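You operate a simulated robot arm through the tools that you are given. There is no shell and no other tool. Be economical: measure what you need, move in short steps, check, and stop when the job is done.

You are at the controls of a simulated robot arm. One attempt, no reset.

JOB
Fold the blue frame and box it.
Fine: turn the grey knob off it first, fold both temples, lay it in the box with the blue band and put the narrow lid on.

It is judged by the outcome, as a careful person would: the job done as asked, and still so three seconds after it is handed in. It fails if anything else is knocked over, pushed out of place, dropped, spilled or broken. Lids that push on must go on centred and level and be pressed home; caps that screw on are set level and turned clockwise until they are tight. Flat cloth is picked up by pressing the open fingertips on it (5 to 10 N) and closing them slowly along it; thin cloth reads only 2 to 8 mm in the jaws.

ROBOT AND FRAMES
A 6-joint arm with a two-finger parallel gripper on a trunk, on a base that drives. Base frame: it is fixed to the floor where the robot stands at the start and does not move with it; the origin is under the middle of the robot, x ahead of it, y to its left, z up; the surface under the hand at the start is at about z = 760. Units: mm, degrees, N and s.
With the tool pointing down near the work surface it reaches from about 360 to 880 mm from the robot's upright axis, wherever it stands. Its first joint turns from -115.0 to 115.0 degrees. Places, roughly: grey knob on the green jig [500, -100, 800]; inside of the white box with the blue band [300, 200, 800]; temple with the white dot on the blue frame [400, 0, 900]; temple with the yellow dot on the blue frame [400, -300, 900]. Payload 3.43 kg.
The tool frame sits at the grasp point between the pads (the TCP): z along the fingers, y along the line on which they close. The tips reach 34 mm beyond it. The gripper opens to 128 mm. The fingers are 24 mm wide and 12 mm thick; the gripper's body (48 by 130 mm) begins 96 mm behind the TCP.
Orientation is that of the tool frame in the base frame, as a unit quaternion [w, x, y, z]. With the fingers straight down and closing along the base's y, the tool's x points along the base's -x, its y along +y and its z along -z.

CONTROLS
- The arm moves only by the tool jog_arm. Its arguments are lists of equal length, an entry for each row: "delta_pos": the shift along the tool's x, y, z in units of 30 mm (1.0 is 30 mm), a list of three; "turn": the turn, a rotation vector about the tool's x, y, z in units of 6 degrees (1.0 is 6 degrees), a list of three. In form: {"delta_pos": [[tx, ty, tz], ...], "turn": [[wx, wy, wz], ...]}. A call has 1 to 10 rows; each row shifts and turns the commanded pose from where the row before left it, along the tool's axes as they then stand. "fingers" is the gripper command, from -1 (shut) to 1 (fully open), values between in proportion, set as the call begins (left out, the last holds). A call with a number of a shift or a turn outside -1 to 1 is refused whole. Each row takes 0.2 s and may step no farther than 50 mm and 8.6 degrees from the row before; otherwise, or with a gripper value out of range, the whole call is refused. Where a pose cannot be reached the arm comes as near as it can. A force on the tool above 40 N (or 10 N above the force at the start of the call, whichever is more), or a blocked arm, ends the call early, and 0.2 s more pass. The fingers move at their own pace (about 108 mm/s each) and stop on an object; they squeeze with about 38 N. The grip force told is the motor's: it shows also when the fingers shut on nothing. Time passes only in rows, and 0.2 s behind the last, so rows that do not move let the fingers close. The reply holds the time, the measured pose of the TCP, the force on the tool along the base axes, the opening and the grip force, in the units named above and with some noise, with the torque about the TCP (base axes, N m) and any sound that the robot's microphone picked up.
- Cameras (640 x 400 px; columns grow to the right, rows downward): "scene" is now at [16.1, 210.6, 1349.9]; the picture's right is [0.10, -0.99, 0.00], its down [-0.68, -0.07, -0.73] and it looks along [0.72, 0.08, -0.68] (base axes); focal length 214 px, centre (320, 200). "wrist" rides on the gripper at [76, -11, -160] in the tool frame; the picture's right is [0.15, 0.99, 0.00], its down [-0.88, 0.13, -0.46] and it looks along [-0.45, 0.07, 0.89] (tool axes); focal length 234 px, centre (320, 200). There is no depth. A picture from a camera that has moved, and an enlarged one, comes with that camera's place and axes in the base frame and with its lens. The place of the scene camera against the robot may be out by one fixed shift of up to 12 mm in any direction.
- capture(camera): a new picture of that camera. No time passes.
- raise_lower(by): slides the trunk up (or, below 0, down) by that many mm; the arm and the scene camera ride with it, the base frame stays. It gives what a move gives, with no picture.
- drive_base(legs): drives the robot by 1 to 6 legs, each [ahead, turn to the left] in mm and degrees, along the robot's own axes; the way and the turn of a leg run together, so that a leg with both is an arc; at most 1500 mm and 180 degrees a leg. The arm and the cameras ride along, it lands a little off, and it stops where it bumps. It gives what a move gives.
- head_to(pan, tilt): turns the head with the scene camera to pan (to the left, within 103 degrees either way) and tilt (down, from -29 to 69), counted from straight ahead of the robot. It gives what a move gives.
- zoom(camera, box): a new picture of the part [left, top, right, bottom] of that camera's present view, enlarged. No time passes.
- job_done(): hands the job in; it is judged then, once.

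Go step by step. Nothing tells you exact positions but the pictures and the camera data: compare them with the known pose of the tool, close in by small moves and look again before you grip or let go. The budget is 120 turns and 98 pictures, counting those below and the enlarged ones. Unless the task says otherwise, let go and move clear before handing in.

The tools are called after "Request:" by a JSON object that holds its "method" and its "body". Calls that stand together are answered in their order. jog_arm: Moves the arm, as the interface text tells. Its arguments: {"type":"object","properties":{"delta_pos":{"type":"array","items":{"type":"array","items":{"type":"number"}}},"turn":{"type":"array","items":{"type":"array","items":{"type":"number"}}},"fingers":{"type":"number"}},"required":["delta_pos","turn"]} The other tools are called the same way: raise_lower (by) slides the trunk up or down; drive_base (legs) drives the base; head_to (pan, tilt) turns the head that bears the scene camera; capture (camera) takes a picture; zoom (camera, box) takes an enlarged picture of a part of a camera's view; job_done () hands the job in.

At the start:

```text
time: 0.0
tcp_pos: [473.1, -74.3, 1192.4]
tcp_rot: [0.0, 0.0, 1.0, 0.001]
contact_force: [0.1, 1.3, -0.4]
wrist_torque: [-0.02, 0.01, -0.03]
gripper_width: 128.2
gripper_force: 0.0
trunk travel left (down, up): [-625.0, 165.0]
robot x, y, heading: [1.5, -1.2, -0.0]
head pan, tilt: [6.0, 43.2]
```

scene: 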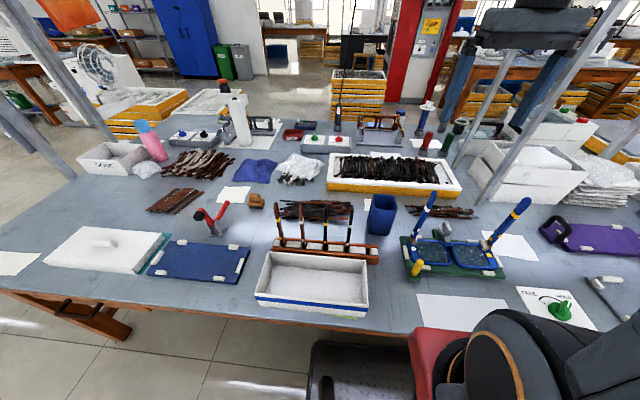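
wrist: 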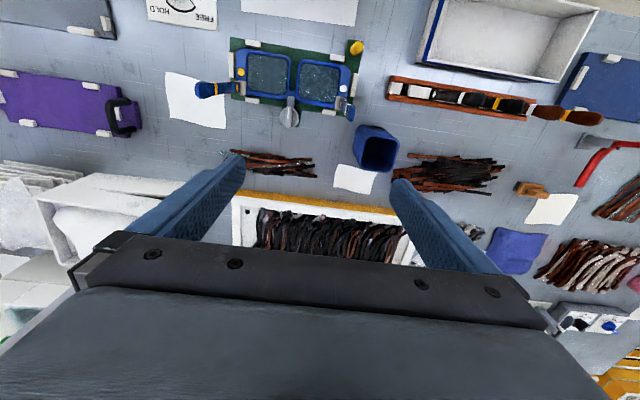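

I see the blue frame on a green jig, the blue-banded box and several lid-like things. I'll look closer before moving.

Request:
{"method": "zoom", "body": {"camera": "scene", "box": [380, 170, 560, 300]}}

Request:
{"method": "zoom", "body": {"camera": "scene", "box": [0, 190, 270, 330]}}

Request:
{"method": "zoom", "body": {"camera": "wrist", "box": [130, 0, 390, 150]}}

Request:
{"method": "zoom", "body": {"camera": "scene", "box": [480, 190, 640, 350]}}

```text
3.08 times, centred on (470, 235) of scene
camera zoom: at [16.1, 210.6, 1349.9], right [0.1, -0.99, 0.0], down [-0.68, -0.07, -0.73], along [0.72, 0.08, -0.68], focal length 660 px, centre (-142, 92)
```

zoom: 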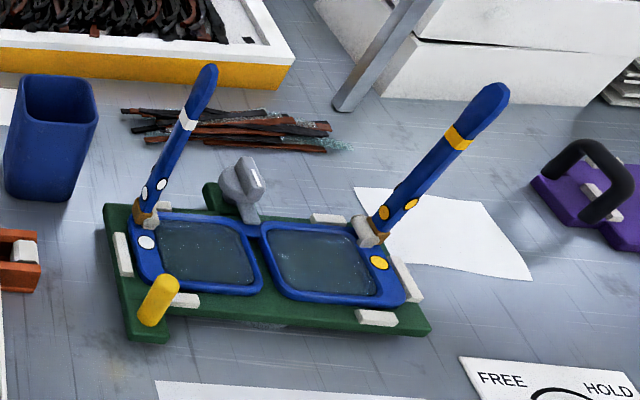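

```text
2.37 times, centred on (135, 260) of scene
camera zoom: at [16.1, 210.6, 1349.9], right [0.1, -0.99, 0.0], down [-0.68, -0.07, -0.73], along [0.72, 0.08, -0.68], focal length 508 px, centre (758, 58)
```

zoom: 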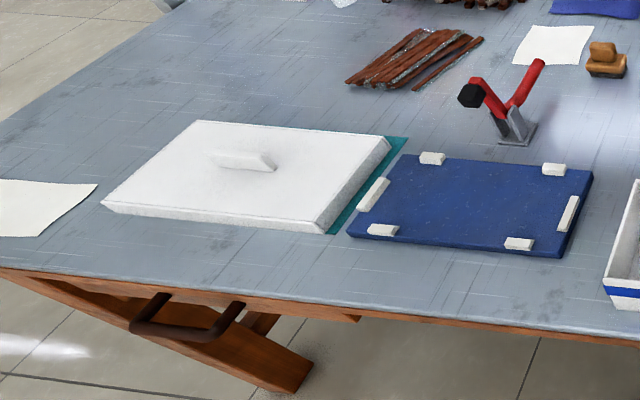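

```text
2.46 times, centred on (260, 75) of wrist
camera zoom: at [399.2, -87.1, 1352.1], right [-0.15, 0.99, 0.0], down [0.88, 0.13, 0.46], along [0.45, 0.07, -0.89], focal length 576 px, centre (468, 508)
```

zoom: 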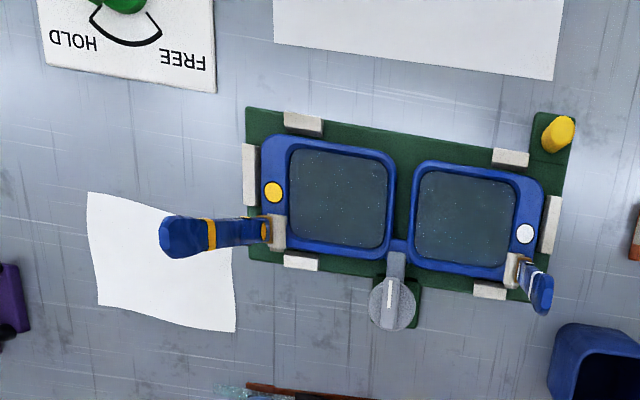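

```text
2.50 times, centred on (560, 270) of scene
camera zoom: at [16.1, 210.6, 1349.9], right [0.1, -0.99, 0.0], down [-0.68, -0.07, -0.73], along [0.72, 0.08, -0.68], focal length 536 px, centre (-280, 25)
```

zoom: 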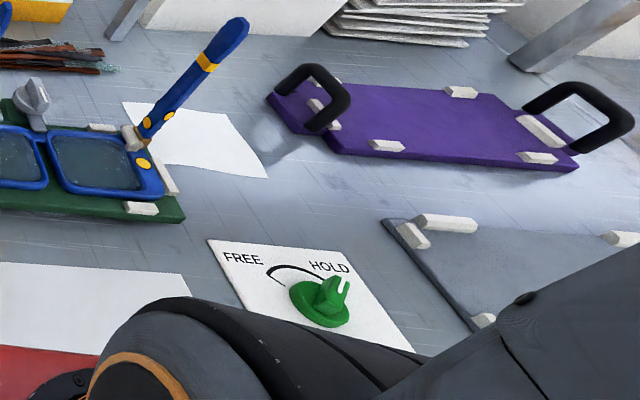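

The frame sits on its jig with the grey latch over the bridge. Next I look around for the lids and other boxes.

Request:
{"method": "head_to", "body": {"pan": 60, "tilt": 45}}

Request:
{"method": "capture", "body": {"camera": "scene"}}

Request:
{"method": "head_to", "body": {"pan": -50, "tilt": 45}}

Request:
{"method": "capture", "body": {"camera": "scene"}}

Request:
{"method": "head_to", "body": {"pan": 6, "tilt": 55}}

Request:
{"method": "capture", "body": {"camera": "scene"}}

```text
time: 1.2
tcp_pos: [475.2, -75.0, 1191.9]
tcp_rot: [0.0, 0.0, 1.0, 0.0]
contact_force: [0.8, 0.9, 0.0]
wrist_torque: [-0.02, 0.0, 0.01]
gripper_width: 127.8
gripper_force: 0.0
trunk travel left (down, up): [-625.0, 165.0]
robot x, y, heading: [1.0, -2.7, -0.1]
head pan, tilt: [60.0, 45.0]
```

```text
91 pictures are left
camera scene: at [-25.4, 272.3, 1347.3], right [0.87, -0.5, 0.0], down [-0.35, -0.61, -0.71], along [0.35, 0.61, -0.71], focal length 214 px, centre (320, 200)
```

scene: 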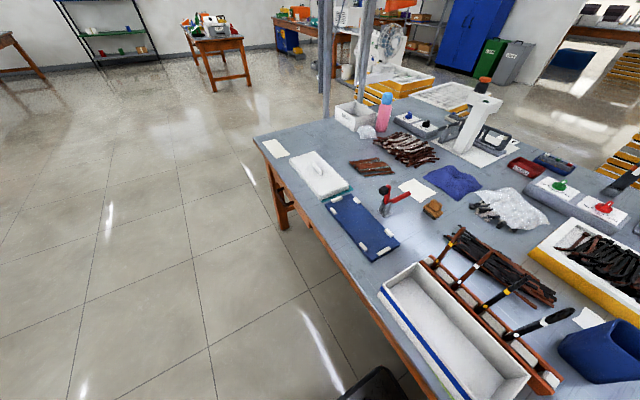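

```text
time: 3.1
tcp_pos: [475.2, -74.7, 1191.0]
tcp_rot: [0.0, 0.0, 1.0, -0.001]
contact_force: [0.6, 0.1, -0.3]
wrist_torque: [0.0, -0.01, -0.03]
gripper_width: 128.1
gripper_force: 0.1
trunk travel left (down, up): [-625.0, 165.0]
robot x, y, heading: [0.4, -1.6, -0.1]
head pan, tilt: [-50.0, 45.0]
```

```text
90 pictures are left
camera scene: at [-13.8, 139.6, 1347.3], right [-0.77, -0.64, 0.0], down [-0.45, 0.54, -0.71], along [0.45, -0.54, -0.71], focal length 214 px, centre (320, 200)
```

scene: 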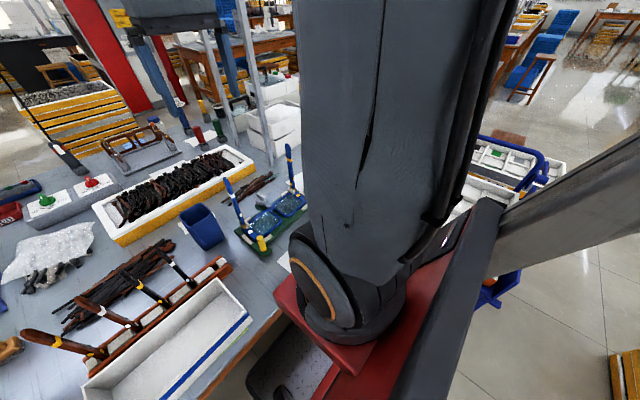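

```text
time: 4.4
tcp_pos: [475.2, -75.5, 1192.2]
tcp_rot: [0.0, 0.001, 1.0, 0.001]
contact_force: [-0.3, -0.3, 0.2]
wrist_torque: [-0.02, -0.03, 0.01]
gripper_width: 127.8
gripper_force: 0.0
trunk travel left (down, up): [-625.0, 165.0]
robot x, y, heading: [1.3, 0.4, -0.0]
head pan, tilt: [6.0, 55.0]
```

```text
89 pictures are left
camera scene: at [5.6, 209.4, 1333.9], right [0.1, -0.99, 0.0], down [-0.81, -0.09, -0.57], along [0.57, 0.06, -0.82], focal length 214 px, centre (320, 200)
```

scene: 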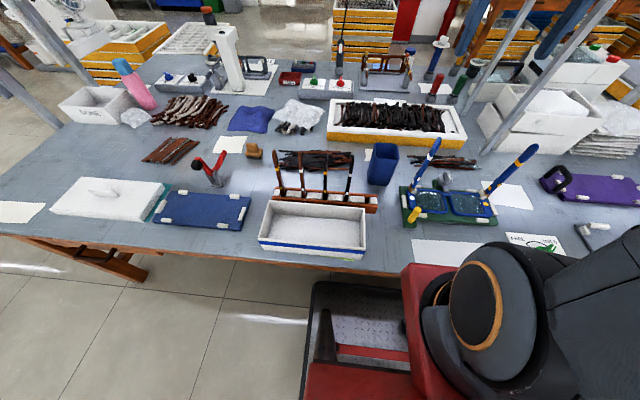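

The white lid with the bar handle measures about 310 x 125 mm, like the box. I'll check closer that no other lid is around.

Request:
{"method": "zoom", "body": {"camera": "scene", "box": [30, 60, 270, 240]}}

Request:
{"method": "zoom", "body": {"camera": "scene", "box": [440, 40, 640, 180]}}

Request:
{"method": "zoom", "body": {"camera": "scene", "box": [240, 130, 400, 270]}}

Request:
{"method": "zoom", "body": {"camera": "scene", "box": [380, 120, 560, 250]}}

```text
2.22 times, centred on (150, 150) of scene
camera zoom: at [5.6, 209.4, 1333.9], right [0.1, -0.99, 0.0], down [-0.81, -0.09, -0.57], along [0.57, 0.06, -0.82], focal length 477 px, centre (698, 311)
```

zoom: 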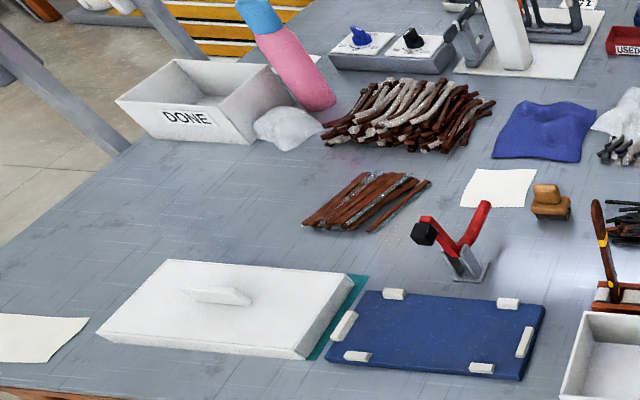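

```text
2.86 times, centred on (540, 110) of scene
camera zoom: at [5.6, 209.4, 1333.9], right [0.1, -0.99, 0.0], down [-0.81, -0.09, -0.57], along [0.57, 0.06, -0.82], focal length 613 px, centre (-309, 457)
```

zoom: 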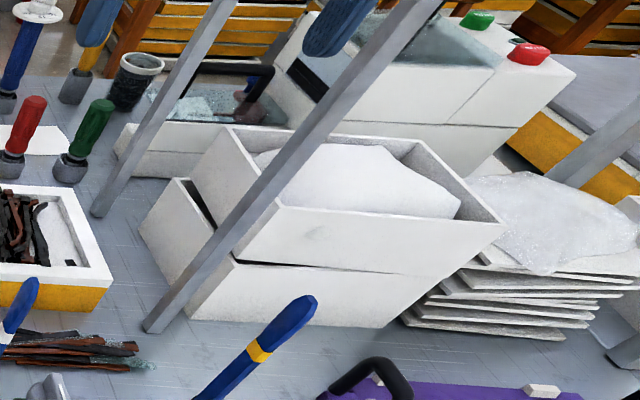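

```text
2.86 times, centred on (320, 200) of scene
camera zoom: at [5.6, 209.4, 1333.9], right [0.1, -0.99, 0.0], down [-0.81, -0.09, -0.57], along [0.57, 0.06, -0.82], focal length 613 px, centre (320, 200)
```

zoom: 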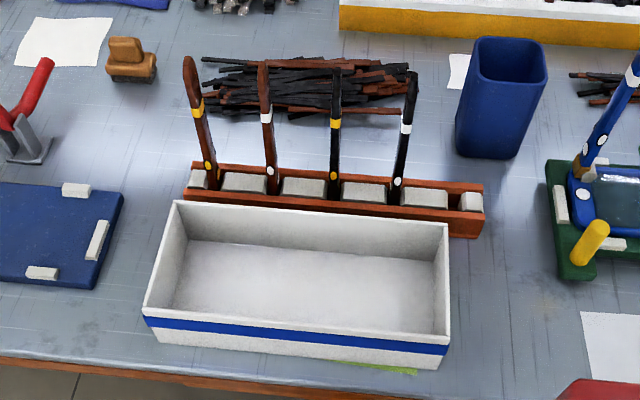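

```text
3.08 times, centred on (470, 185) of scene
camera zoom: at [5.6, 209.4, 1333.9], right [0.1, -0.99, 0.0], down [-0.81, -0.09, -0.57], along [0.57, 0.06, -0.82], focal length 660 px, centre (-142, 246)
```

zoom: 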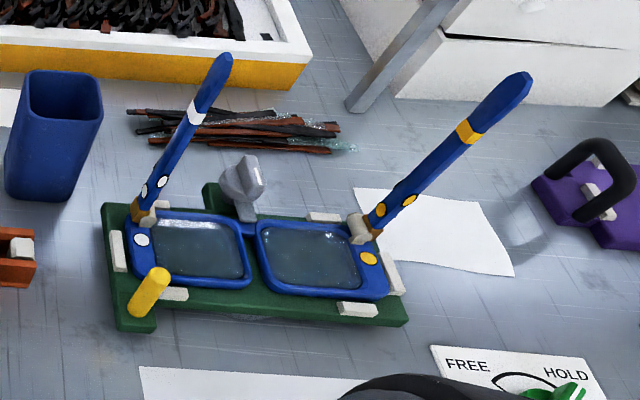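

I take the grey knob to be near (477, -140, 815), its latch arm over the bridge; the temples stand vertical at y≈-37 and -255. I move over the knob for a closer look.

Request:
{"method": "jog_arm", "body": {"delta_pos": [[0, -0.5, 0.8], [0, -0.5, 0.8], [0, -0.5, 0.8], [0, -0.5, 0.8], [0, -0.2, 0.8], [0, 0, 0]], "turn": [[0, 0, 0], [0, 0, 0], [0, 0, 0], [0, 0, 0], [0, 0, 0], [0, 0, 0]], "fingers": 1}}

Request:
{"method": "capture", "body": {"camera": "wrist"}}

Request:
{"method": "zoom", "body": {"camera": "scene", "box": [400, 130, 560, 250]}}

```text
time: 5.8
tcp_pos: [475.0, -141.6, 1072.4]
tcp_rot: [0.0, 0.001, 1.0, 0.001]
contact_force: [0.1, 0.2, -0.2]
wrist_torque: [0.0, 0.03, -0.01]
gripper_width: 128.4
gripper_force: 0.1
trunk travel left (down, up): [-625.0, 165.0]
robot x, y, heading: [2.9, -0.5, 0.2]
head pan, tilt: [6.0, 55.0]
```

```text
84 pictures are left
camera wrist: at [398.7, -153.0, 1231.7], right [-0.15, 0.99, 0.0], down [0.88, 0.13, 0.46], along [0.45, 0.07, -0.89], focal length 234 px, centre (320, 200)
```

wrist: 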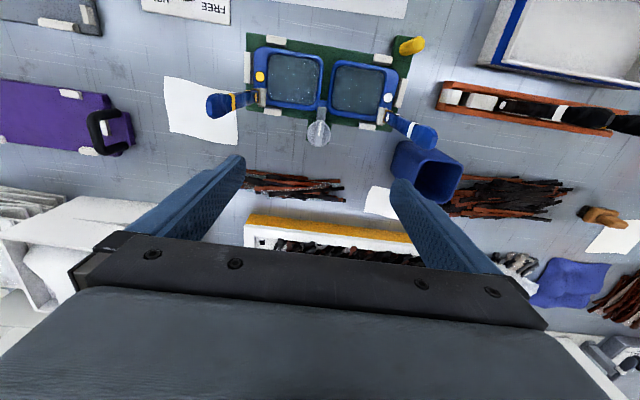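

```text
3.33 times, centred on (480, 190) of scene
camera zoom: at [5.6, 209.4, 1333.9], right [0.1, -0.99, 0.0], down [-0.81, -0.09, -0.57], along [0.57, 0.06, -0.82], focal length 715 px, centre (-213, 233)
```

zoom: 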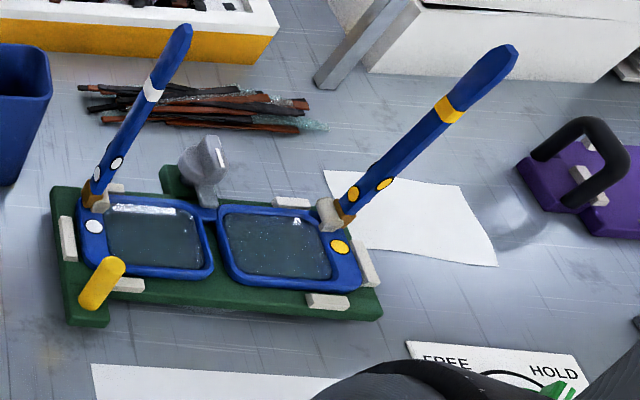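

The knob is at about (478, -143, 810). I zoom on it to see the latch and the ridge direction.

Request:
{"method": "zoom", "body": {"camera": "wrist", "box": [230, 25, 450, 160]}}

Request:
{"method": "zoom", "body": {"camera": "wrist", "box": [280, 90, 360, 150]}}

```text
2.91 times, centred on (340, 92) of wrist
camera zoom: at [398.7, -153.0, 1231.7], right [-0.15, 0.99, 0.0], down [0.88, 0.13, 0.46], along [0.45, 0.07, -0.89], focal length 681 px, centre (262, 513)
```

zoom: 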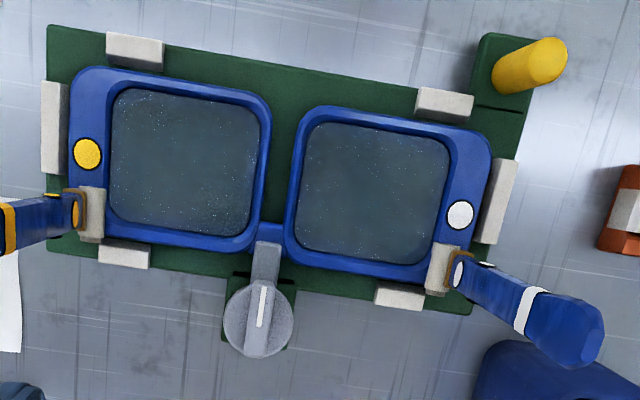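

```text
6.67 times, centred on (320, 120) of wrist
camera zoom: at [398.7, -153.0, 1231.7], right [-0.15, 0.99, 0.0], down [0.88, 0.13, 0.46], along [0.45, 0.07, -0.89], focal length 1561 px, centre (320, 733)
```

zoom: 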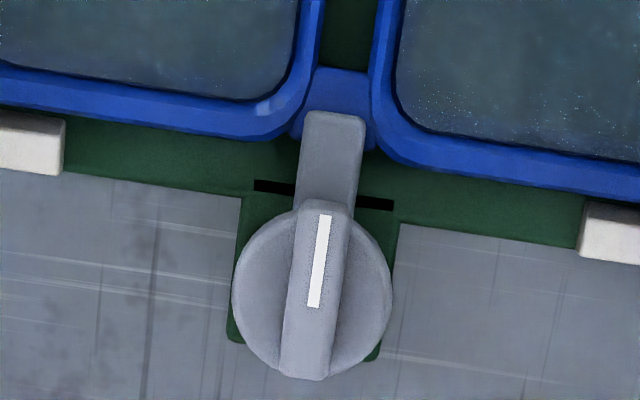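

The ridge lies along x, so closing along y suits it. I narrow the fingers to about 60 mm, come down to z≈900 and check from the head camera.

Request:
{"method": "jog_arm", "body": {"delta_pos": [[0, 0, 0.95], [0, 0, 0.95], [0, 0, 0.95], [0, 0, 0.95], [0, 0, 0.95], [0, 0, 0.95], [0, 0, 0]], "turn": [[0, 0, 0], [0, 0, 0], [0, 0, 0], [0, 0, 0], [0, 0, 0], [0, 0, 0], [0, 0, 0]], "fingers": -0.06}}

Request:
{"method": "zoom", "body": {"camera": "scene", "box": [400, 130, 520, 240]}}

Request:
{"method": "zoom", "body": {"camera": "wrist", "box": [180, 0, 460, 200]}}

```text
time: 7.4
tcp_pos: [474.9, -140.0, 901.7]
tcp_rot: [-0.001, 0.0, 1.0, 0.001]
contact_force: [0.4, -1.2, 0.4]
wrist_torque: [0.02, -0.04, 0.06]
gripper_width: 60.2
gripper_force: 0.0
trunk travel left (down, up): [-625.0, 165.0]
robot x, y, heading: [-1.5, -2.0, -0.0]
head pan, tilt: [6.0, 55.0]
```

```text
3.64 times, centred on (460, 185) of scene
camera zoom: at [5.5, 209.4, 1333.9], right [0.1, -0.99, 0.0], down [-0.81, -0.09, -0.57], along [0.57, 0.06, -0.82], focal length 780 px, centre (-189, 254)
```

zoom: 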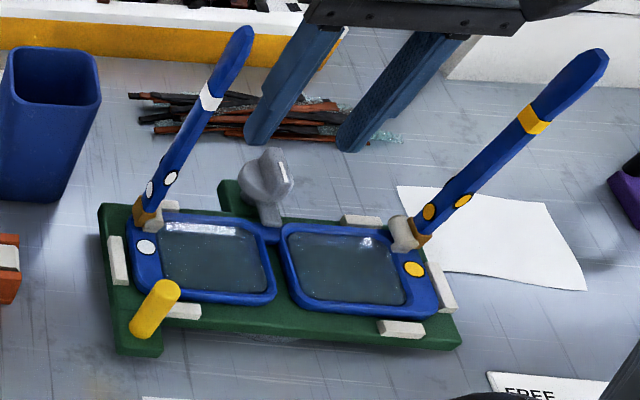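

```text
2.00 times, centred on (320, 100) of wrist
camera zoom: at [399.7, -152.8, 1061.9], right [-0.15, 0.99, 0.0], down [0.88, 0.13, 0.46], along [0.45, 0.07, -0.89], focal length 468 px, centre (320, 400)
```

zoom: 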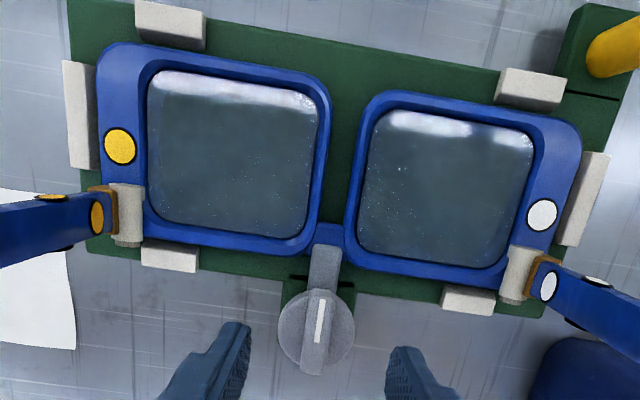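

The ridge top is around z≈845 and the knob axis near (478, -142). I go down to TCP z≈866 and look again.

Request:
{"method": "jog_arm", "body": {"delta_pos": [[-0.1, -0.07, 0.6], [0, 0, 0.6], [0, 0, 0]], "turn": [[0, 0, 0], [0, 0, 0], [0, 0, 0]]}}

Request:
{"method": "zoom", "body": {"camera": "scene", "box": [420, 140, 500, 200]}}

Request:
{"method": "zoom", "body": {"camera": "wrist", "box": [240, 80, 400, 200]}}

```text
time: 8.2
tcp_pos: [478.6, -143.6, 866.1]
tcp_rot: [0.0, 0.0, 1.0, 0.0]
contact_force: [0.8, -0.3, -0.2]
wrist_torque: [0.03, 0.02, -0.01]
gripper_width: 60.2
gripper_force: 0.0
trunk travel left (down, up): [-625.0, 165.0]
robot x, y, heading: [-1.2, 2.5, -0.1]
head pan, tilt: [6.0, 55.0]
```

```text
6.67 times, centred on (460, 170) of scene
camera zoom: at [5.5, 209.4, 1333.9], right [0.1, -0.99, 0.0], down [-0.81, -0.09, -0.57], along [0.57, 0.06, -0.82], focal length 1430 px, centre (-613, 400)
```

zoom: 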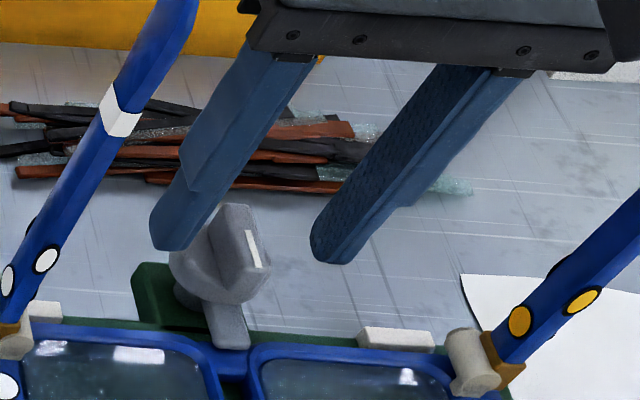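

```text
3.33 times, centred on (320, 140) of wrist
camera zoom: at [402.5, -155.6, 1025.6], right [-0.15, 0.99, 0.0], down [0.88, 0.13, 0.46], along [0.45, 0.07, -0.89], focal length 781 px, centre (320, 400)
```

zoom: 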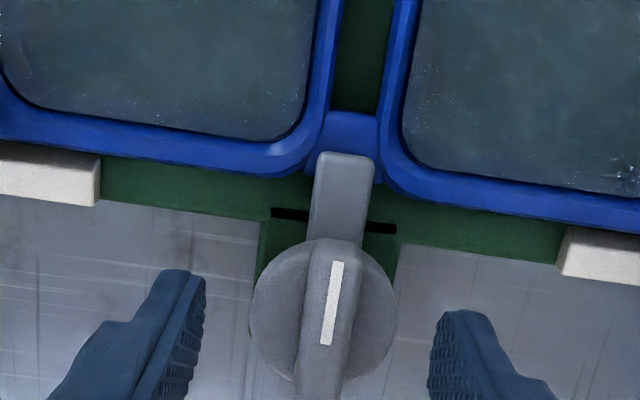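

The tips straddle the ridge and reach about 14 mm below its top. I go 4 mm lower and close.

Request:
{"method": "jog_arm", "body": {"delta_pos": [[0, 0, 0.13], [0, 0, 0], [0, 0, 0], [0, 0, 0]], "turn": [[0, 0, 0], [0, 0, 0], [0, 0, 0], [0, 0, 0]], "fingers": -1}}

Request:
{"method": "zoom", "body": {"camera": "scene", "box": [420, 140, 500, 200]}}

```text
time: 9.2
tcp_pos: [477.7, -142.6, 862.2]
tcp_rot: [0.001, 0.001, 1.0, 0.0]
contact_force: [3.5, 25.1, 10.4]
wrist_torque: [0.73, 0.72, 0.13]
gripper_width: 12.7
gripper_force: 44.9
trunk travel left (down, up): [-625.0, 165.0]
robot x, y, heading: [3.1, 1.0, 0.1]
head pan, tilt: [6.0, 55.0]
```

```text
6.67 times, centred on (460, 170) of scene
camera zoom: at [5.2, 210.6, 1333.7], right [0.11, -0.99, 0.0], down [-0.81, -0.09, -0.57], along [0.57, 0.06, -0.82], focal length 1430 px, centre (-613, 400)
```

zoom: 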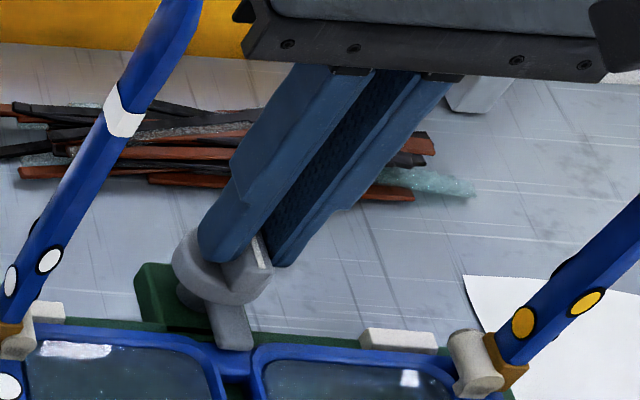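

The ridge is gripped (12.7 mm) with some side force. I relieve it by 1.5 mm and test a small anticlockwise turn.

Request:
{"method": "jog_arm", "body": {"delta_pos": [[0, 0.05, 0], [0, 0, 0], [0, 0, 0], [0, 0, 0]], "turn": [[0, 0, 0], [0, 0, -0.6], [0, 0, -0.6], [0, 0, -0.6]], "fingers": -1}}

Request:
{"method": "zoom", "body": {"camera": "wrist", "box": [240, 60, 400, 180]}}

```text
time: 10.2
tcp_pos: [478.0, -142.6, 862.8]
tcp_rot: [0.001, -0.095, 0.995, 0.0]
contact_force: [1.0, -8.0, 9.2]
wrist_torque: [-0.46, 1.12, -0.03]
gripper_width: 13.0
gripper_force: 45.0
trunk travel left (down, up): [-625.0, 165.0]
robot x, y, heading: [-0.1, -1.6, -0.4]
head pan, tilt: [6.0, 55.0]
```

```text
3.33 times, centred on (320, 120) of wrist
camera zoom: at [405.4, -168.6, 1021.6], right [-0.33, 0.94, 0.0], down [0.84, 0.29, 0.46], along [0.43, 0.15, -0.89], focal length 781 px, centre (320, 467)
```

zoom: 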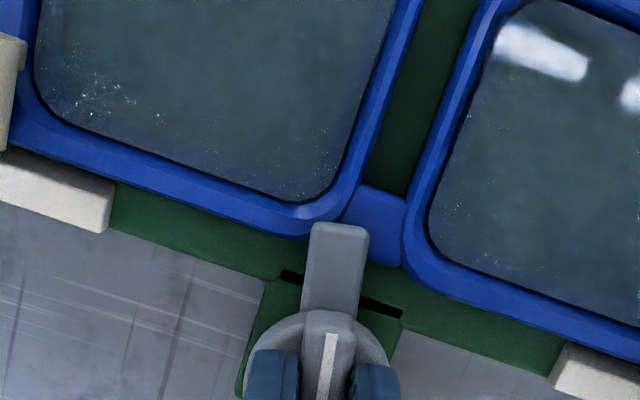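

The knob turns freely and the latch is leaving the bridge. I continue to about 75°.

Request:
{"method": "jog_arm", "body": {"delta_pos": [[0, 0, 0], [0, 0, 0], [0, 0, 0], [0, 0, 0], [0, 0, 0], [0, 0, 0], [0, 0, 0], [0, 0, 0], [0, 0, 0], [0, 0, 0]], "turn": [[0, 0, -1], [0, 0, -1], [0, 0, -1], [0, 0, -1], [0, 0, -1], [0, 0, -1], [0, 0, -1], [0, 0, -1], [0, 0, -1], [0, 0, -1]], "fingers": -1}}

Request:
{"method": "zoom", "body": {"camera": "scene", "box": [400, 130, 520, 240]}}

```text
time: 12.4
tcp_pos: [480.1, -141.6, 863.1]
tcp_rot: [0.001, -0.581, 0.814, -0.001]
contact_force: [23.8, -18.9, 6.6]
wrist_torque: [0.2, -0.73, -0.08]
gripper_width: 12.4
gripper_force: 44.8
trunk travel left (down, up): [-625.0, 165.0]
robot x, y, heading: [1.4, -3.7, 0.0]
head pan, tilt: [6.0, 55.0]
```

```text
3.64 times, centred on (460, 185) of scene
camera zoom: at [6.4, 208.4, 1334.0], right [0.11, -0.99, 0.0], down [-0.81, -0.09, -0.57], along [0.57, 0.06, -0.82], focal length 780 px, centre (-189, 254)
```

zoom: 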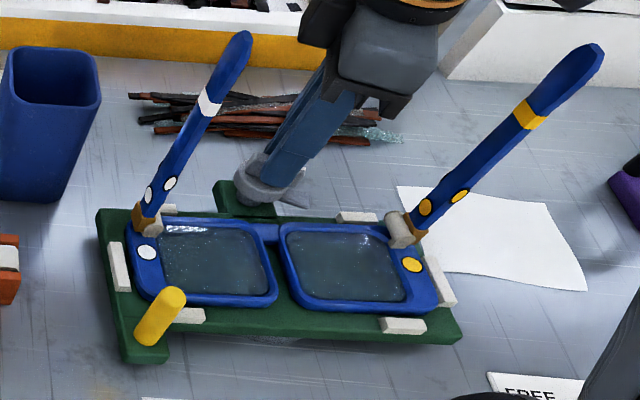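

The latch has swung clear. I turn a little more to 90°, let go, and rise.

Request:
{"method": "jog_arm", "body": {"delta_pos": [[0, 0, 0], [0, 0, 0], [0, 0, 0]], "turn": [[0, 0, -1], [0, 0, -1], [0, 0, -1]], "fingers": -1}}

Request:
{"method": "jog_arm", "body": {"delta_pos": [[0, 0, 0], [0, 0, 0], [0, 0, -0.5], [0, 0, -1], [0, 0, -1], [0, 0, -1], [0, 0, -1], [0, 0, -1]], "turn": [[0, 0, 0], [0, 0, 0], [0, 0, 0], [0, 0, 0], [0, 0, 0], [0, 0, 0], [0, 0, 0], [0, 0, 0]], "fingers": -0.4}}

Request:
{"method": "jog_arm", "body": {"delta_pos": [[0, 0, -1], [0, 0, 0], [0, 0, 0], [0, 0, 0], [0, 0, 0], [0, 0, 0], [0, 0, 0], [0, 0, 0]], "turn": [[0, 0, 1], [0, 0, 1], [0, 0, 1], [0, 0, 1], [0, 0, 1], [0, 0, 1], [0, 0, 1], [0, 0, 1]]}}

Request:
{"method": "jog_arm", "body": {"delta_pos": [[0, 0, 0], [0, 0, 0], [0, 0, 0], [0, 0, 0], [0, 0, 0], [0, 0, 0], [0, 0, 0], [0, 0, 0]], "turn": [[0, 0, 1], [0, 0, 1], [0, 0, 1], [0, 0, 1], [0, 0, 1], [0, 0, 1], [0, 0, 0.8], [0, 0, 0]]}}

Request:
{"method": "zoom", "body": {"camera": "wrist", "box": [160, 0, 480, 200]}}

```text
time: 13.2
tcp_pos: [481.4, -140.7, 862.0]
tcp_rot: [0.001, -0.7, 0.714, -0.003]
contact_force: [34.8, 2.3, 7.1]
wrist_torque: [1.38, -0.9, -0.15]
gripper_width: 12.6
gripper_force: 45.3
trunk travel left (down, up): [-625.0, 165.0]
robot x, y, heading: [-1.4, 0.2, 0.3]
head pan, tilt: [6.0, 55.0]
```

```text
time: 15.0
tcp_pos: [477.3, -142.6, 1026.7]
tcp_rot: [0.0, -0.7, 0.714, 0.0]
contact_force: [0.2, -0.2, -0.4]
wrist_torque: [-0.01, 0.03, 0.02]
gripper_width: 38.5
gripper_force: 0.1
trunk travel left (down, up): [-625.0, 165.0]
robot x, y, heading: [1.7, 2.8, -0.1]
head pan, tilt: [6.0, 55.0]
```

```text
time: 16.8
tcp_pos: [477.8, -141.6, 1057.9]
tcp_rot: [0.0, -0.348, 0.937, 0.0]
contact_force: [0.4, -0.7, 0.2]
wrist_torque: [0.02, -0.03, 0.0]
gripper_width: 38.6
gripper_force: 0.0
trunk travel left (down, up): [-625.0, 165.0]
robot x, y, heading: [0.8, -2.8, -0.0]
head pan, tilt: [6.0, 55.0]
```

```text
time: 18.6
tcp_pos: [477.8, -142.3, 1056.0]
tcp_rot: [0.0, 0.001, 1.0, -0.001]
contact_force: [-0.6, 0.1, 0.1]
wrist_torque: [0.0, 0.01, 0.02]
gripper_width: 38.3
gripper_force: 0.1
trunk travel left (down, up): [-625.0, 165.0]
robot x, y, heading: [0.1, 2.6, 0.0]
head pan, tilt: [6.0, 55.0]
```

```text
2.00 times, centred on (320, 100) of wrist
camera zoom: at [402.3, -153.8, 1216.2], right [-0.15, 0.99, 0.0], down [0.88, 0.13, 0.46], along [0.45, 0.07, -0.89], focal length 468 px, centre (320, 400)
```

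zoom: 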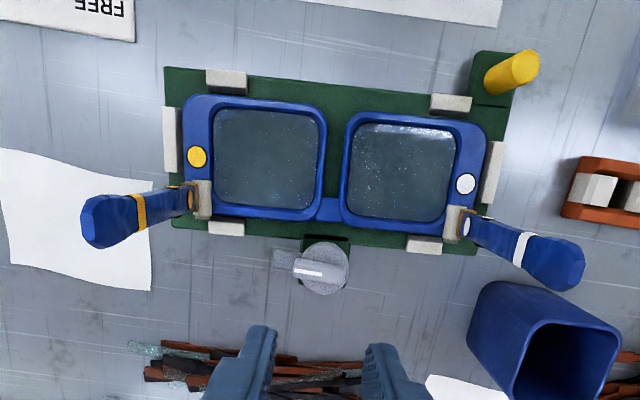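

The latch is off the bridge. Now I look at the two hinges to learn which temple must fold first.

Request:
{"method": "zoom", "body": {"camera": "wrist", "box": [215, 60, 295, 130]}}

Request:
{"method": "zoom", "body": {"camera": "wrist", "box": [360, 60, 460, 150]}}

Request:
{"method": "zoom", "body": {"camera": "scene", "box": [405, 175, 500, 235]}}

```text
5.71 times, centred on (255, 95) of wrist
camera zoom: at [402.3, -153.8, 1216.2], right [-0.15, 0.99, 0.0], down [0.88, 0.13, 0.46], along [0.45, 0.07, -0.89], focal length 1338 px, centre (691, 800)
```

zoom: 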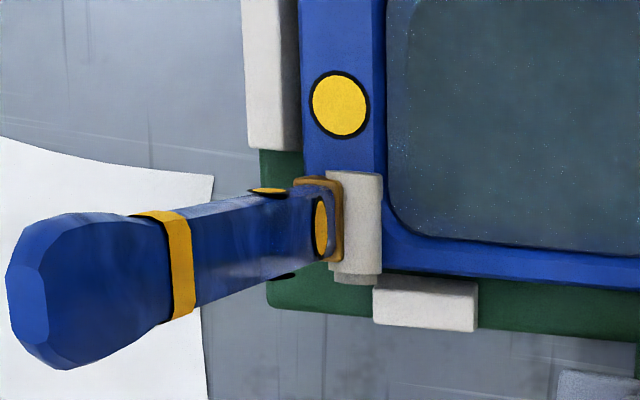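

```text
4.44 times, centred on (410, 105) of wrist
camera zoom: at [402.3, -153.8, 1216.2], right [-0.15, 0.99, 0.0], down [0.88, 0.13, 0.46], along [0.45, 0.07, -0.89], focal length 1041 px, centre (-80, 622)
```

zoom: 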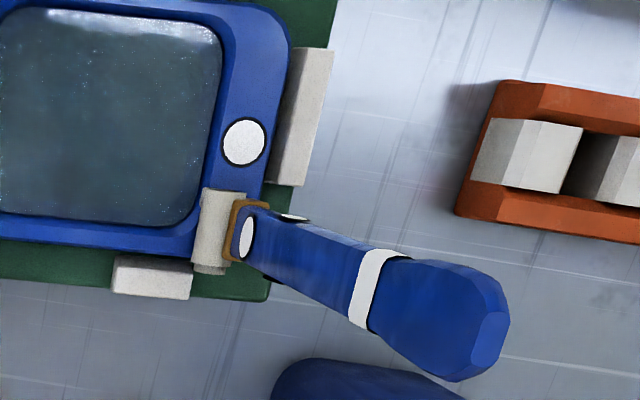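

```text
6.67 times, centred on (452, 205) of scene
camera zoom: at [5.6, 209.2, 1333.9], right [0.1, -0.99, 0.0], down [-0.81, -0.09, -0.57], along [0.57, 0.06, -0.82], focal length 1430 px, centre (-563, 167)
```

zoom: 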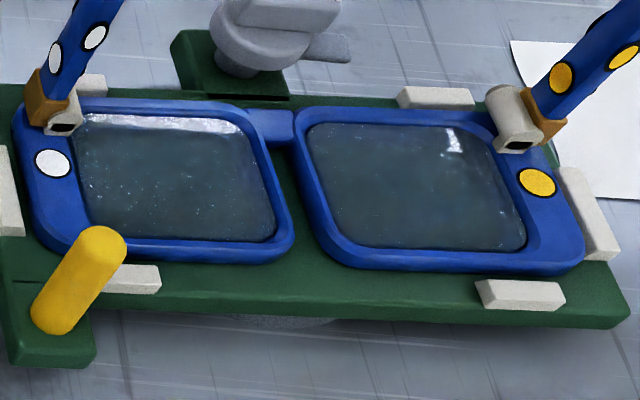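

The hinge heights look nearly equal, with yellow slightly higher, so white folds first. I shut the fingers and place them outside the white temple (which is near x=430, y=-25).

Request:
{"method": "jog_arm", "body": {"delta_pos": [[0.267, 0.9, 0], [0.267, 0.9, 0], [0.267, 0.9, 0], [0.267, 0.9, 0], [0.267, 0.9, 0], [0.267, 0.9, 0], [0, 0, 0.95], [0, 0, 0.95], [0, 0, 0.95], [0, 0, 0]], "turn": [[0, 0, 0], [0, 0, 0], [0, 0, 0], [0, 0, 0], [0, 0, 0], [0, 0, 0], [0, 0, 0], [0, 0, 0], [0, 0, 0], [0, 0, 0]], "fingers": -1}}

Request:
{"method": "zoom", "body": {"camera": "scene", "box": [380, 110, 540, 240]}}

Request:
{"method": "capture", "body": {"camera": "wrist"}}

```text
time: 20.8
tcp_pos: [429.2, 20.9, 969.7]
tcp_rot: [0.0, 0.0, 1.0, 0.0]
contact_force: [-0.4, 0.1, -0.7]
wrist_torque: [0.0, -0.03, 0.03]
gripper_width: 0.1
gripper_force: 32.9
trunk travel left (down, up): [-625.0, 165.0]
robot x, y, heading: [-1.5, 1.7, -0.1]
head pan, tilt: [6.0, 55.0]
```

```text
3.08 times, centred on (460, 175) of scene
camera zoom: at [5.5, 209.2, 1333.9], right [0.1, -0.99, 0.0], down [-0.81, -0.09, -0.57], along [0.57, 0.06, -0.82], focal length 660 px, centre (-111, 277)
```

zoom: 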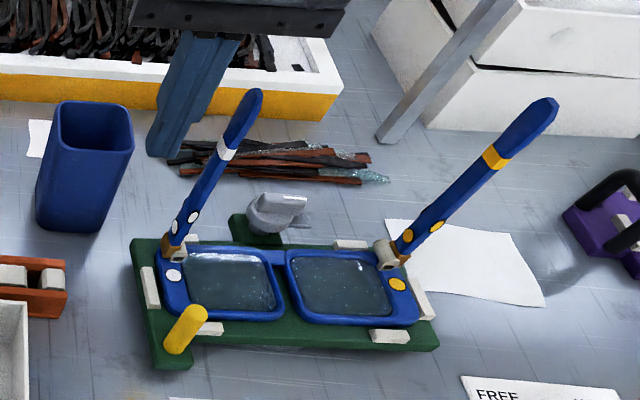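

```text
68 pictures are left
camera wrist: at [353.7, 7.8, 1129.8], right [-0.15, 0.99, 0.0], down [0.88, 0.13, 0.46], along [0.45, 0.07, -0.89], focal length 234 px, centre (320, 200)
```

wrist: 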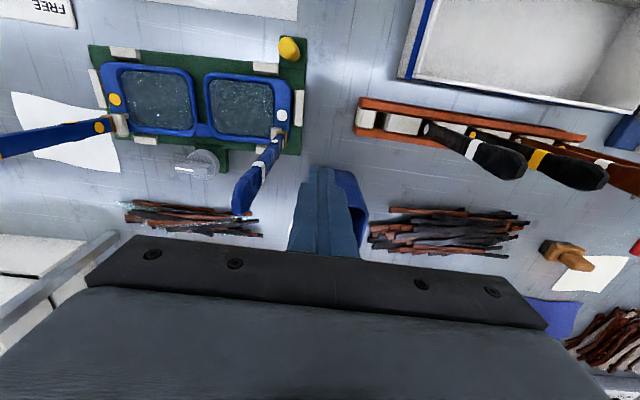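

The fingers are outside the white temple. I push it inward gently, first to about 30°.

Request:
{"method": "jog_arm", "body": {"delta_pos": [[0, -0.8, 0], [0, -0.5, 0.1], [0, -0.5, 0.1], [0, -0.5, 0.1], [0, -0.5, 0.1], [0, -0.4, 0.1]], "turn": [[0, 0, 0], [0, 0, 0], [0, 0, 0], [0, 0, 0], [0, 0, 0], [0, 0, 0]], "fingers": -1}}

Request:
{"method": "zoom", "body": {"camera": "scene", "box": [380, 110, 540, 240]}}

```text
time: 22.2
tcp_pos: [429.5, -76.4, 956.5]
tcp_rot: [0.001, 0.0, 1.0, -0.001]
contact_force: [-0.8, -0.5, -0.6]
wrist_torque: [-0.01, 0.0, 0.0]
gripper_width: 0.1
gripper_force: 33.0
trunk travel left (down, up): [-625.0, 165.0]
robot x, y, heading: [-1.7, -0.5, 0.1]
head pan, tilt: [6.0, 55.0]
```

```text
3.08 times, centred on (460, 175) of scene
camera zoom: at [5.5, 209.3, 1333.8], right [0.1, -0.99, 0.0], down [-0.81, -0.09, -0.57], along [0.57, 0.06, -0.82], focal length 660 px, centre (-111, 277)
```

zoom: 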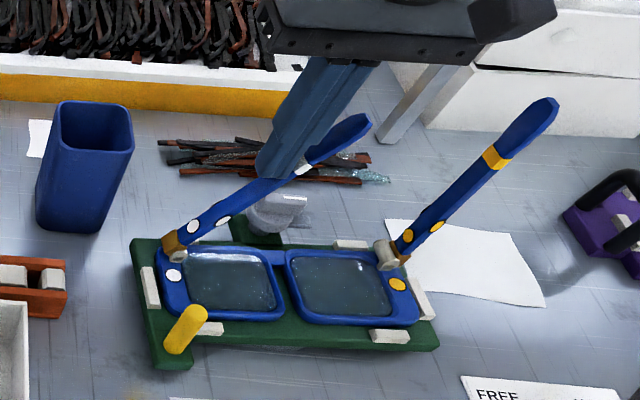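

It follows with hardly any force. I continue down the arc.

Request:
{"method": "jog_arm", "body": {"delta_pos": [[0, -0.6, 0.4], [0, -0.6, 0.45], [0, -0.5, 0.55], [0, -0.3, 0.6], [0, -0.25, 0.65], [0, -0.2, 0.5], [0, 0, 0]], "turn": [[0, 0, 0], [0, 0, 0], [0, 0, 0], [0, 0, 0], [0, 0, 0], [0, 0, 0], [0, 0, 0]], "fingers": -1}}

Request:
{"method": "zoom", "body": {"camera": "scene", "box": [380, 110, 540, 240]}}

```text
time: 23.8
tcp_pos: [429.6, -149.7, 861.5]
tcp_rot: [0.0, 0.0, 1.0, -0.001]
contact_force: [-0.8, 0.4, 0.3]
wrist_torque: [-0.02, 0.03, 0.0]
gripper_width: 0.1
gripper_force: 33.5
trunk travel left (down, up): [-625.0, 165.0]
robot x, y, heading: [1.9, -2.0, 0.2]
head pan, tilt: [6.0, 55.0]
```

```text
3.08 times, centred on (460, 175) of scene
camera zoom: at [5.5, 209.2, 1333.9], right [0.1, -0.99, 0.0], down [-0.81, -0.09, -0.57], along [0.57, 0.06, -0.82], focal length 660 px, centre (-111, 277)
```

zoom: 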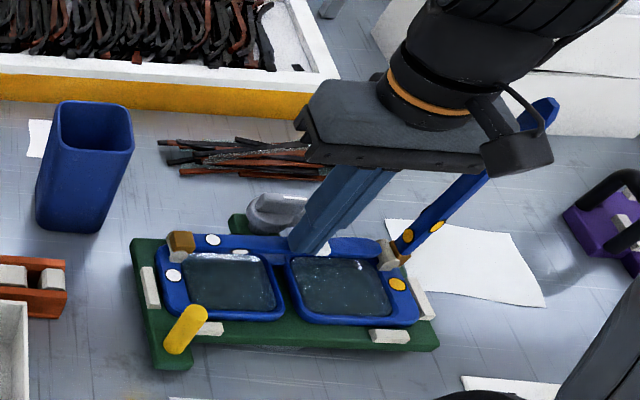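

White is almost flat. I press down in small steps until I feel contact.

Request:
{"method": "jog_arm", "body": {"delta_pos": [[0, 0, 0.15], [0, 0, 0.12], [0, 0, 0.1], [0, 0, 0.08]], "turn": [[0, 0, 0], [0, 0, 0], [0, 0, 0], [0, 0, 0]], "fingers": -1}}

Request:
{"method": "zoom", "body": {"camera": "scene", "box": [405, 160, 505, 235]}}

```text
time: 24.8
tcp_pos: [429.4, -150.5, 848.6]
tcp_rot: [0.002, 0.0, 1.0, -0.001]
contact_force: [-1.5, 1.9, 32.9]
wrist_torque: [0.37, -0.09, 0.0]
gripper_width: 0.2
gripper_force: 33.5
trunk travel left (down, up): [-625.0, 165.0]
robot x, y, heading: [-1.1, 1.0, 0.1]
head pan, tilt: [6.0, 55.0]
```

```text
5.33 times, centred on (455, 198) of scene
camera zoom: at [4.6, 209.5, 1334.1], right [0.1, -0.99, 0.0], down [-0.81, -0.09, -0.57], along [0.57, 0.06, -0.82], focal length 1144 px, centre (-400, 213)
```

zoom: 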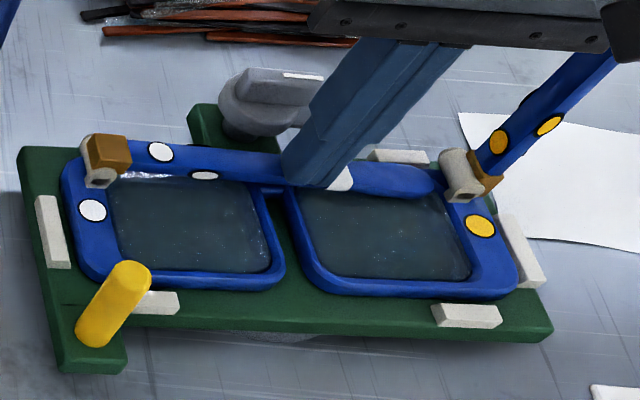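

White is folded flat. Now I rise and go to the outside of the yellow temple.

Request:
{"method": "jog_arm", "body": {"delta_pos": [[0, 0, -1], [0, 0, -1], [0, 0, -1], [0, 0, -1], [0, 0, -1], [0, 0, -1], [0, 0, -1], [0, -1, 0], [-0.2, -1, 0], [-0.2, -1, 0]], "turn": [[0, 0, 0], [0, 0, 0], [0, 0, 0], [0, 0, 0], [0, 0, 0], [0, 0, 0], [0, 0, 0], [0, 0, 0], [0, 0, 0], [0, 0, 0]], "fingers": -1}}

Request:
{"method": "jog_arm", "body": {"delta_pos": [[0, -1, 0], [0, -1, 0], [0, 0, 1], [0, 0, 1], [0, 0, 1], [0, 0, 0]], "turn": [[0, 0, 0], [0, 0, 0], [0, 0, 0], [0, 0, 0], [0, 0, 0], [0, 0, 0]], "fingers": -1}}

Request:
{"method": "capture", "body": {"camera": "wrist"}}

Request:
{"method": "zoom", "body": {"camera": "scene", "box": [380, 110, 540, 240]}}

```text
time: 27.0
tcp_pos: [441.3, -240.0, 1058.9]
tcp_rot: [0.0, 0.0, 1.0, 0.001]
contact_force: [0.5, 1.0, -0.2]
wrist_torque: [-0.01, -0.02, 0.0]
gripper_width: 0.2
gripper_force: 33.2
trunk travel left (down, up): [-625.0, 165.0]
robot x, y, heading: [-3.6, -0.3, -0.1]
head pan, tilt: [6.0, 55.0]
```

```text
time: 28.4
tcp_pos: [441.8, -300.6, 969.2]
tcp_rot: [0.0, -0.001, 1.0, 0.0]
contact_force: [0.2, 0.2, -0.1]
wrist_torque: [0.01, 0.04, -0.01]
gripper_width: 0.3
gripper_force: 33.3
trunk travel left (down, up): [-625.0, 165.0]
robot x, y, heading: [0.8, 1.7, 0.1]
head pan, tilt: [6.0, 55.0]
```

```text
64 pictures are left
camera wrist: at [366.3, -312.2, 1127.6], right [-0.15, 0.99, 0.0], down [0.88, 0.13, 0.46], along [0.45, 0.07, -0.89], focal length 234 px, centre (320, 200)
```

wrist: 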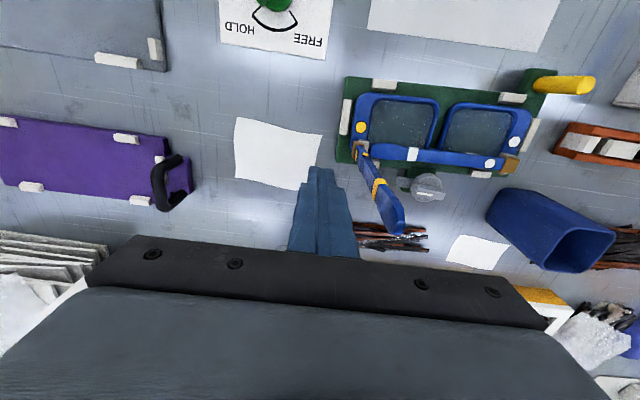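

```text
3.08 times, centred on (460, 175) of scene
camera zoom: at [5.5, 209.2, 1333.9], right [0.1, -0.99, 0.0], down [-0.81, -0.09, -0.57], along [0.57, 0.06, -0.82], focal length 660 px, centre (-111, 277)
```

zoom: 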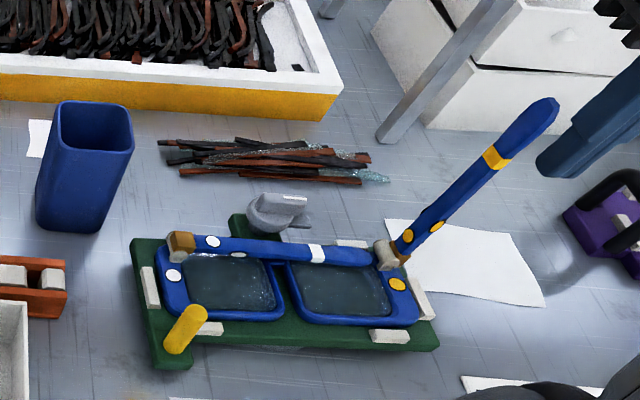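

White stays folded. Now I push the yellow temple inward along the same kind of arc.

Request:
{"method": "jog_arm", "body": {"delta_pos": [[0.1, 0.8, 0], [0.05, 0.6, 0.1], [0, 0.6, 0.1], [0, 0.6, 0.1], [0, 0.6, 0.15]], "turn": [[0, 0, 0], [0, 0, 0], [0, 0, 0], [0, 0, 0], [0, 0, 0]], "fingers": -1}}

Request:
{"method": "jog_arm", "body": {"delta_pos": [[0, 0.6, 0.4], [0, 0.6, 0.45], [0, 0.5, 0.55], [0, 0.3, 0.6], [0, 0.25, 0.5], [0, 0, 0]], "turn": [[0, 0, 0], [0, 0, 0], [0, 0, 0], [0, 0, 0], [0, 0, 0], [0, 0, 0]], "fingers": -1}}

Request:
{"method": "zoom", "body": {"camera": "scene", "box": [400, 130, 520, 240]}}

```text
time: 29.6
tcp_pos: [437.2, -203.4, 955.1]
tcp_rot: [0.001, 0.0, 1.0, 0.0]
contact_force: [0.4, 0.0, -0.5]
wrist_torque: [0.01, -0.03, 0.0]
gripper_width: 0.2
gripper_force: 33.0
trunk travel left (down, up): [-625.0, 165.0]
robot x, y, heading: [-0.2, -3.0, -0.2]
head pan, tilt: [6.0, 55.0]
```

```text
time: 31.0
tcp_pos: [437.2, -136.5, 879.3]
tcp_rot: [0.0, 0.0, 1.0, 0.0]
contact_force: [-0.7, -0.1, 0.1]
wrist_torque: [-0.03, -0.01, 0.03]
gripper_width: 0.2
gripper_force: 32.8
trunk travel left (down, up): [-625.0, 165.0]
robot x, y, heading: [-1.8, -1.6, 0.1]
head pan, tilt: [6.0, 55.0]
```

```text
3.64 times, centred on (460, 185) of scene
camera zoom: at [5.5, 209.2, 1333.9], right [0.1, -0.99, 0.0], down [-0.81, -0.09, -0.57], along [0.57, 0.06, -0.82], focal length 780 px, centre (-189, 254)
```

zoom: 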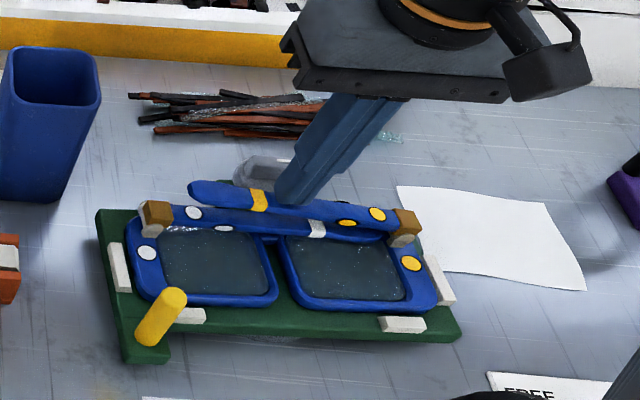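

Yellow is nearly down on top of white. I press gently until contact.

Request:
{"method": "jog_arm", "body": {"delta_pos": [[0, 0.1, 0.35], [0, 0.05, 0.25], [0, 0, 0.15], [0, 0, 0.12], [0, 0, 0.1]], "turn": [[0, 0, 0], [0, 0, 0], [0, 0, 0], [0, 0, 0], [0, 0, 0]], "fingers": -1}}

Request:
{"method": "zoom", "body": {"camera": "scene", "box": [405, 160, 505, 235]}}

```text
time: 31.7
tcp_pos: [437.5, -132.1, 861.5]
tcp_rot: [0.002, 0.0, 1.0, -0.001]
contact_force: [-9.3, 4.2, 32.8]
wrist_torque: [0.17, 0.42, -0.04]
gripper_width: 0.0
gripper_force: 32.5
trunk travel left (down, up): [-625.0, 165.0]
robot x, y, heading: [0.1, 0.8, 0.3]
head pan, tilt: [6.0, 55.0]
stopped in row 3: the force on the tool passed its limit at 56 N (the readings are from after the stop); the commanded pose is now the measured one
```

```text
5.33 times, centred on (455, 198) of scene
camera zoom: at [4.2, 209.5, 1334.0], right [0.1, -0.99, 0.0], down [-0.81, -0.09, -0.57], along [0.57, 0.06, -0.82], focal length 1144 px, centre (-400, 213)
```

zoom: 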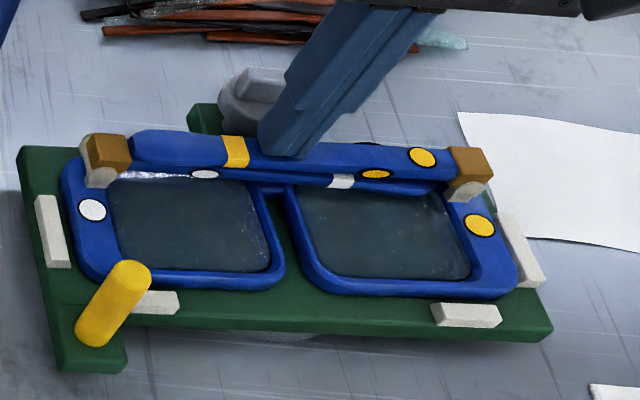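

Both temples are folded and stacked. I plan to grip the frame across its depth (~85 mm, closing along x) at y≈-95, between knob and tabs. I rise, shift, and yaw.

Request:
{"method": "jog_arm", "body": {"delta_pos": [[0, 0, -1], [0, 0, -1], [0, 0, -1], [0.36, 0.41, -0.5], [0.36, 0.41, 0], [0.36, 0.41, 0], [0, 0, 0], [0, 0, 0], [0, 0, 0], [0, 0, 0]], "turn": [[0, 0, 0], [0, 0, 0], [0, 0, 0], [0, 0, -1], [0, 0, -1], [0, 0, -1], [0, 0, -1], [0, 0, -1], [0, 0, -1], [0, 0, -1]], "fingers": -1}}

Request:
{"method": "jog_arm", "body": {"delta_pos": [[0, 0, 0], [0, 0, 0], [0, 0, 0], [0, 0, 0], [0, 0, 0], [0, 0, 0], [0, 0, 0], [0, 0, 0], [0, 0, 0]], "turn": [[0, 0, -1], [0, 0, -1], [0, 0, -1], [0, 0, -1], [0, 0, -1], [0, 0, -1], [0, 0, -1], [0, 0, -1], [0, 0, -0.33]], "fingers": 1}}

Request:
{"method": "capture", "body": {"camera": "wrist"}}

```text
time: 33.9
tcp_pos: [401.9, -99.4, 966.9]
tcp_rot: [0.001, -0.359, 0.933, -0.001]
contact_force: [-0.3, 1.4, 0.1]
wrist_torque: [-0.01, 0.01, -0.02]
gripper_width: 0.2
gripper_force: 33.0
trunk travel left (down, up): [-625.0, 165.0]
robot x, y, heading: [1.2, -1.0, -0.0]
head pan, tilt: [6.0, 55.0]
```

```text
time: 35.9
tcp_pos: [401.7, -99.2, 967.3]
tcp_rot: [0.0, 0.719, -0.695, 0.001]
contact_force: [1.0, 0.5, 0.1]
wrist_torque: [0.0, -0.02, 0.0]
gripper_width: 127.8
gripper_force: 0.0
trunk travel left (down, up): [-625.0, 165.0]
robot x, y, heading: [3.7, 2.0, 0.0]
head pan, tilt: [6.0, 55.0]
```

```text
60 pictures are left
camera wrist: at [415.8, -175.3, 1126.5], right [-0.98, -0.18, 0.0], down [-0.16, 0.88, 0.45], along [-0.08, 0.45, -0.89], focal length 234 px, centre (320, 200)
```

wrist: 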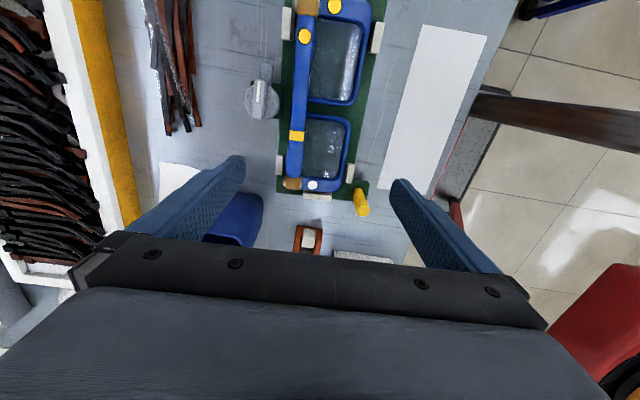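

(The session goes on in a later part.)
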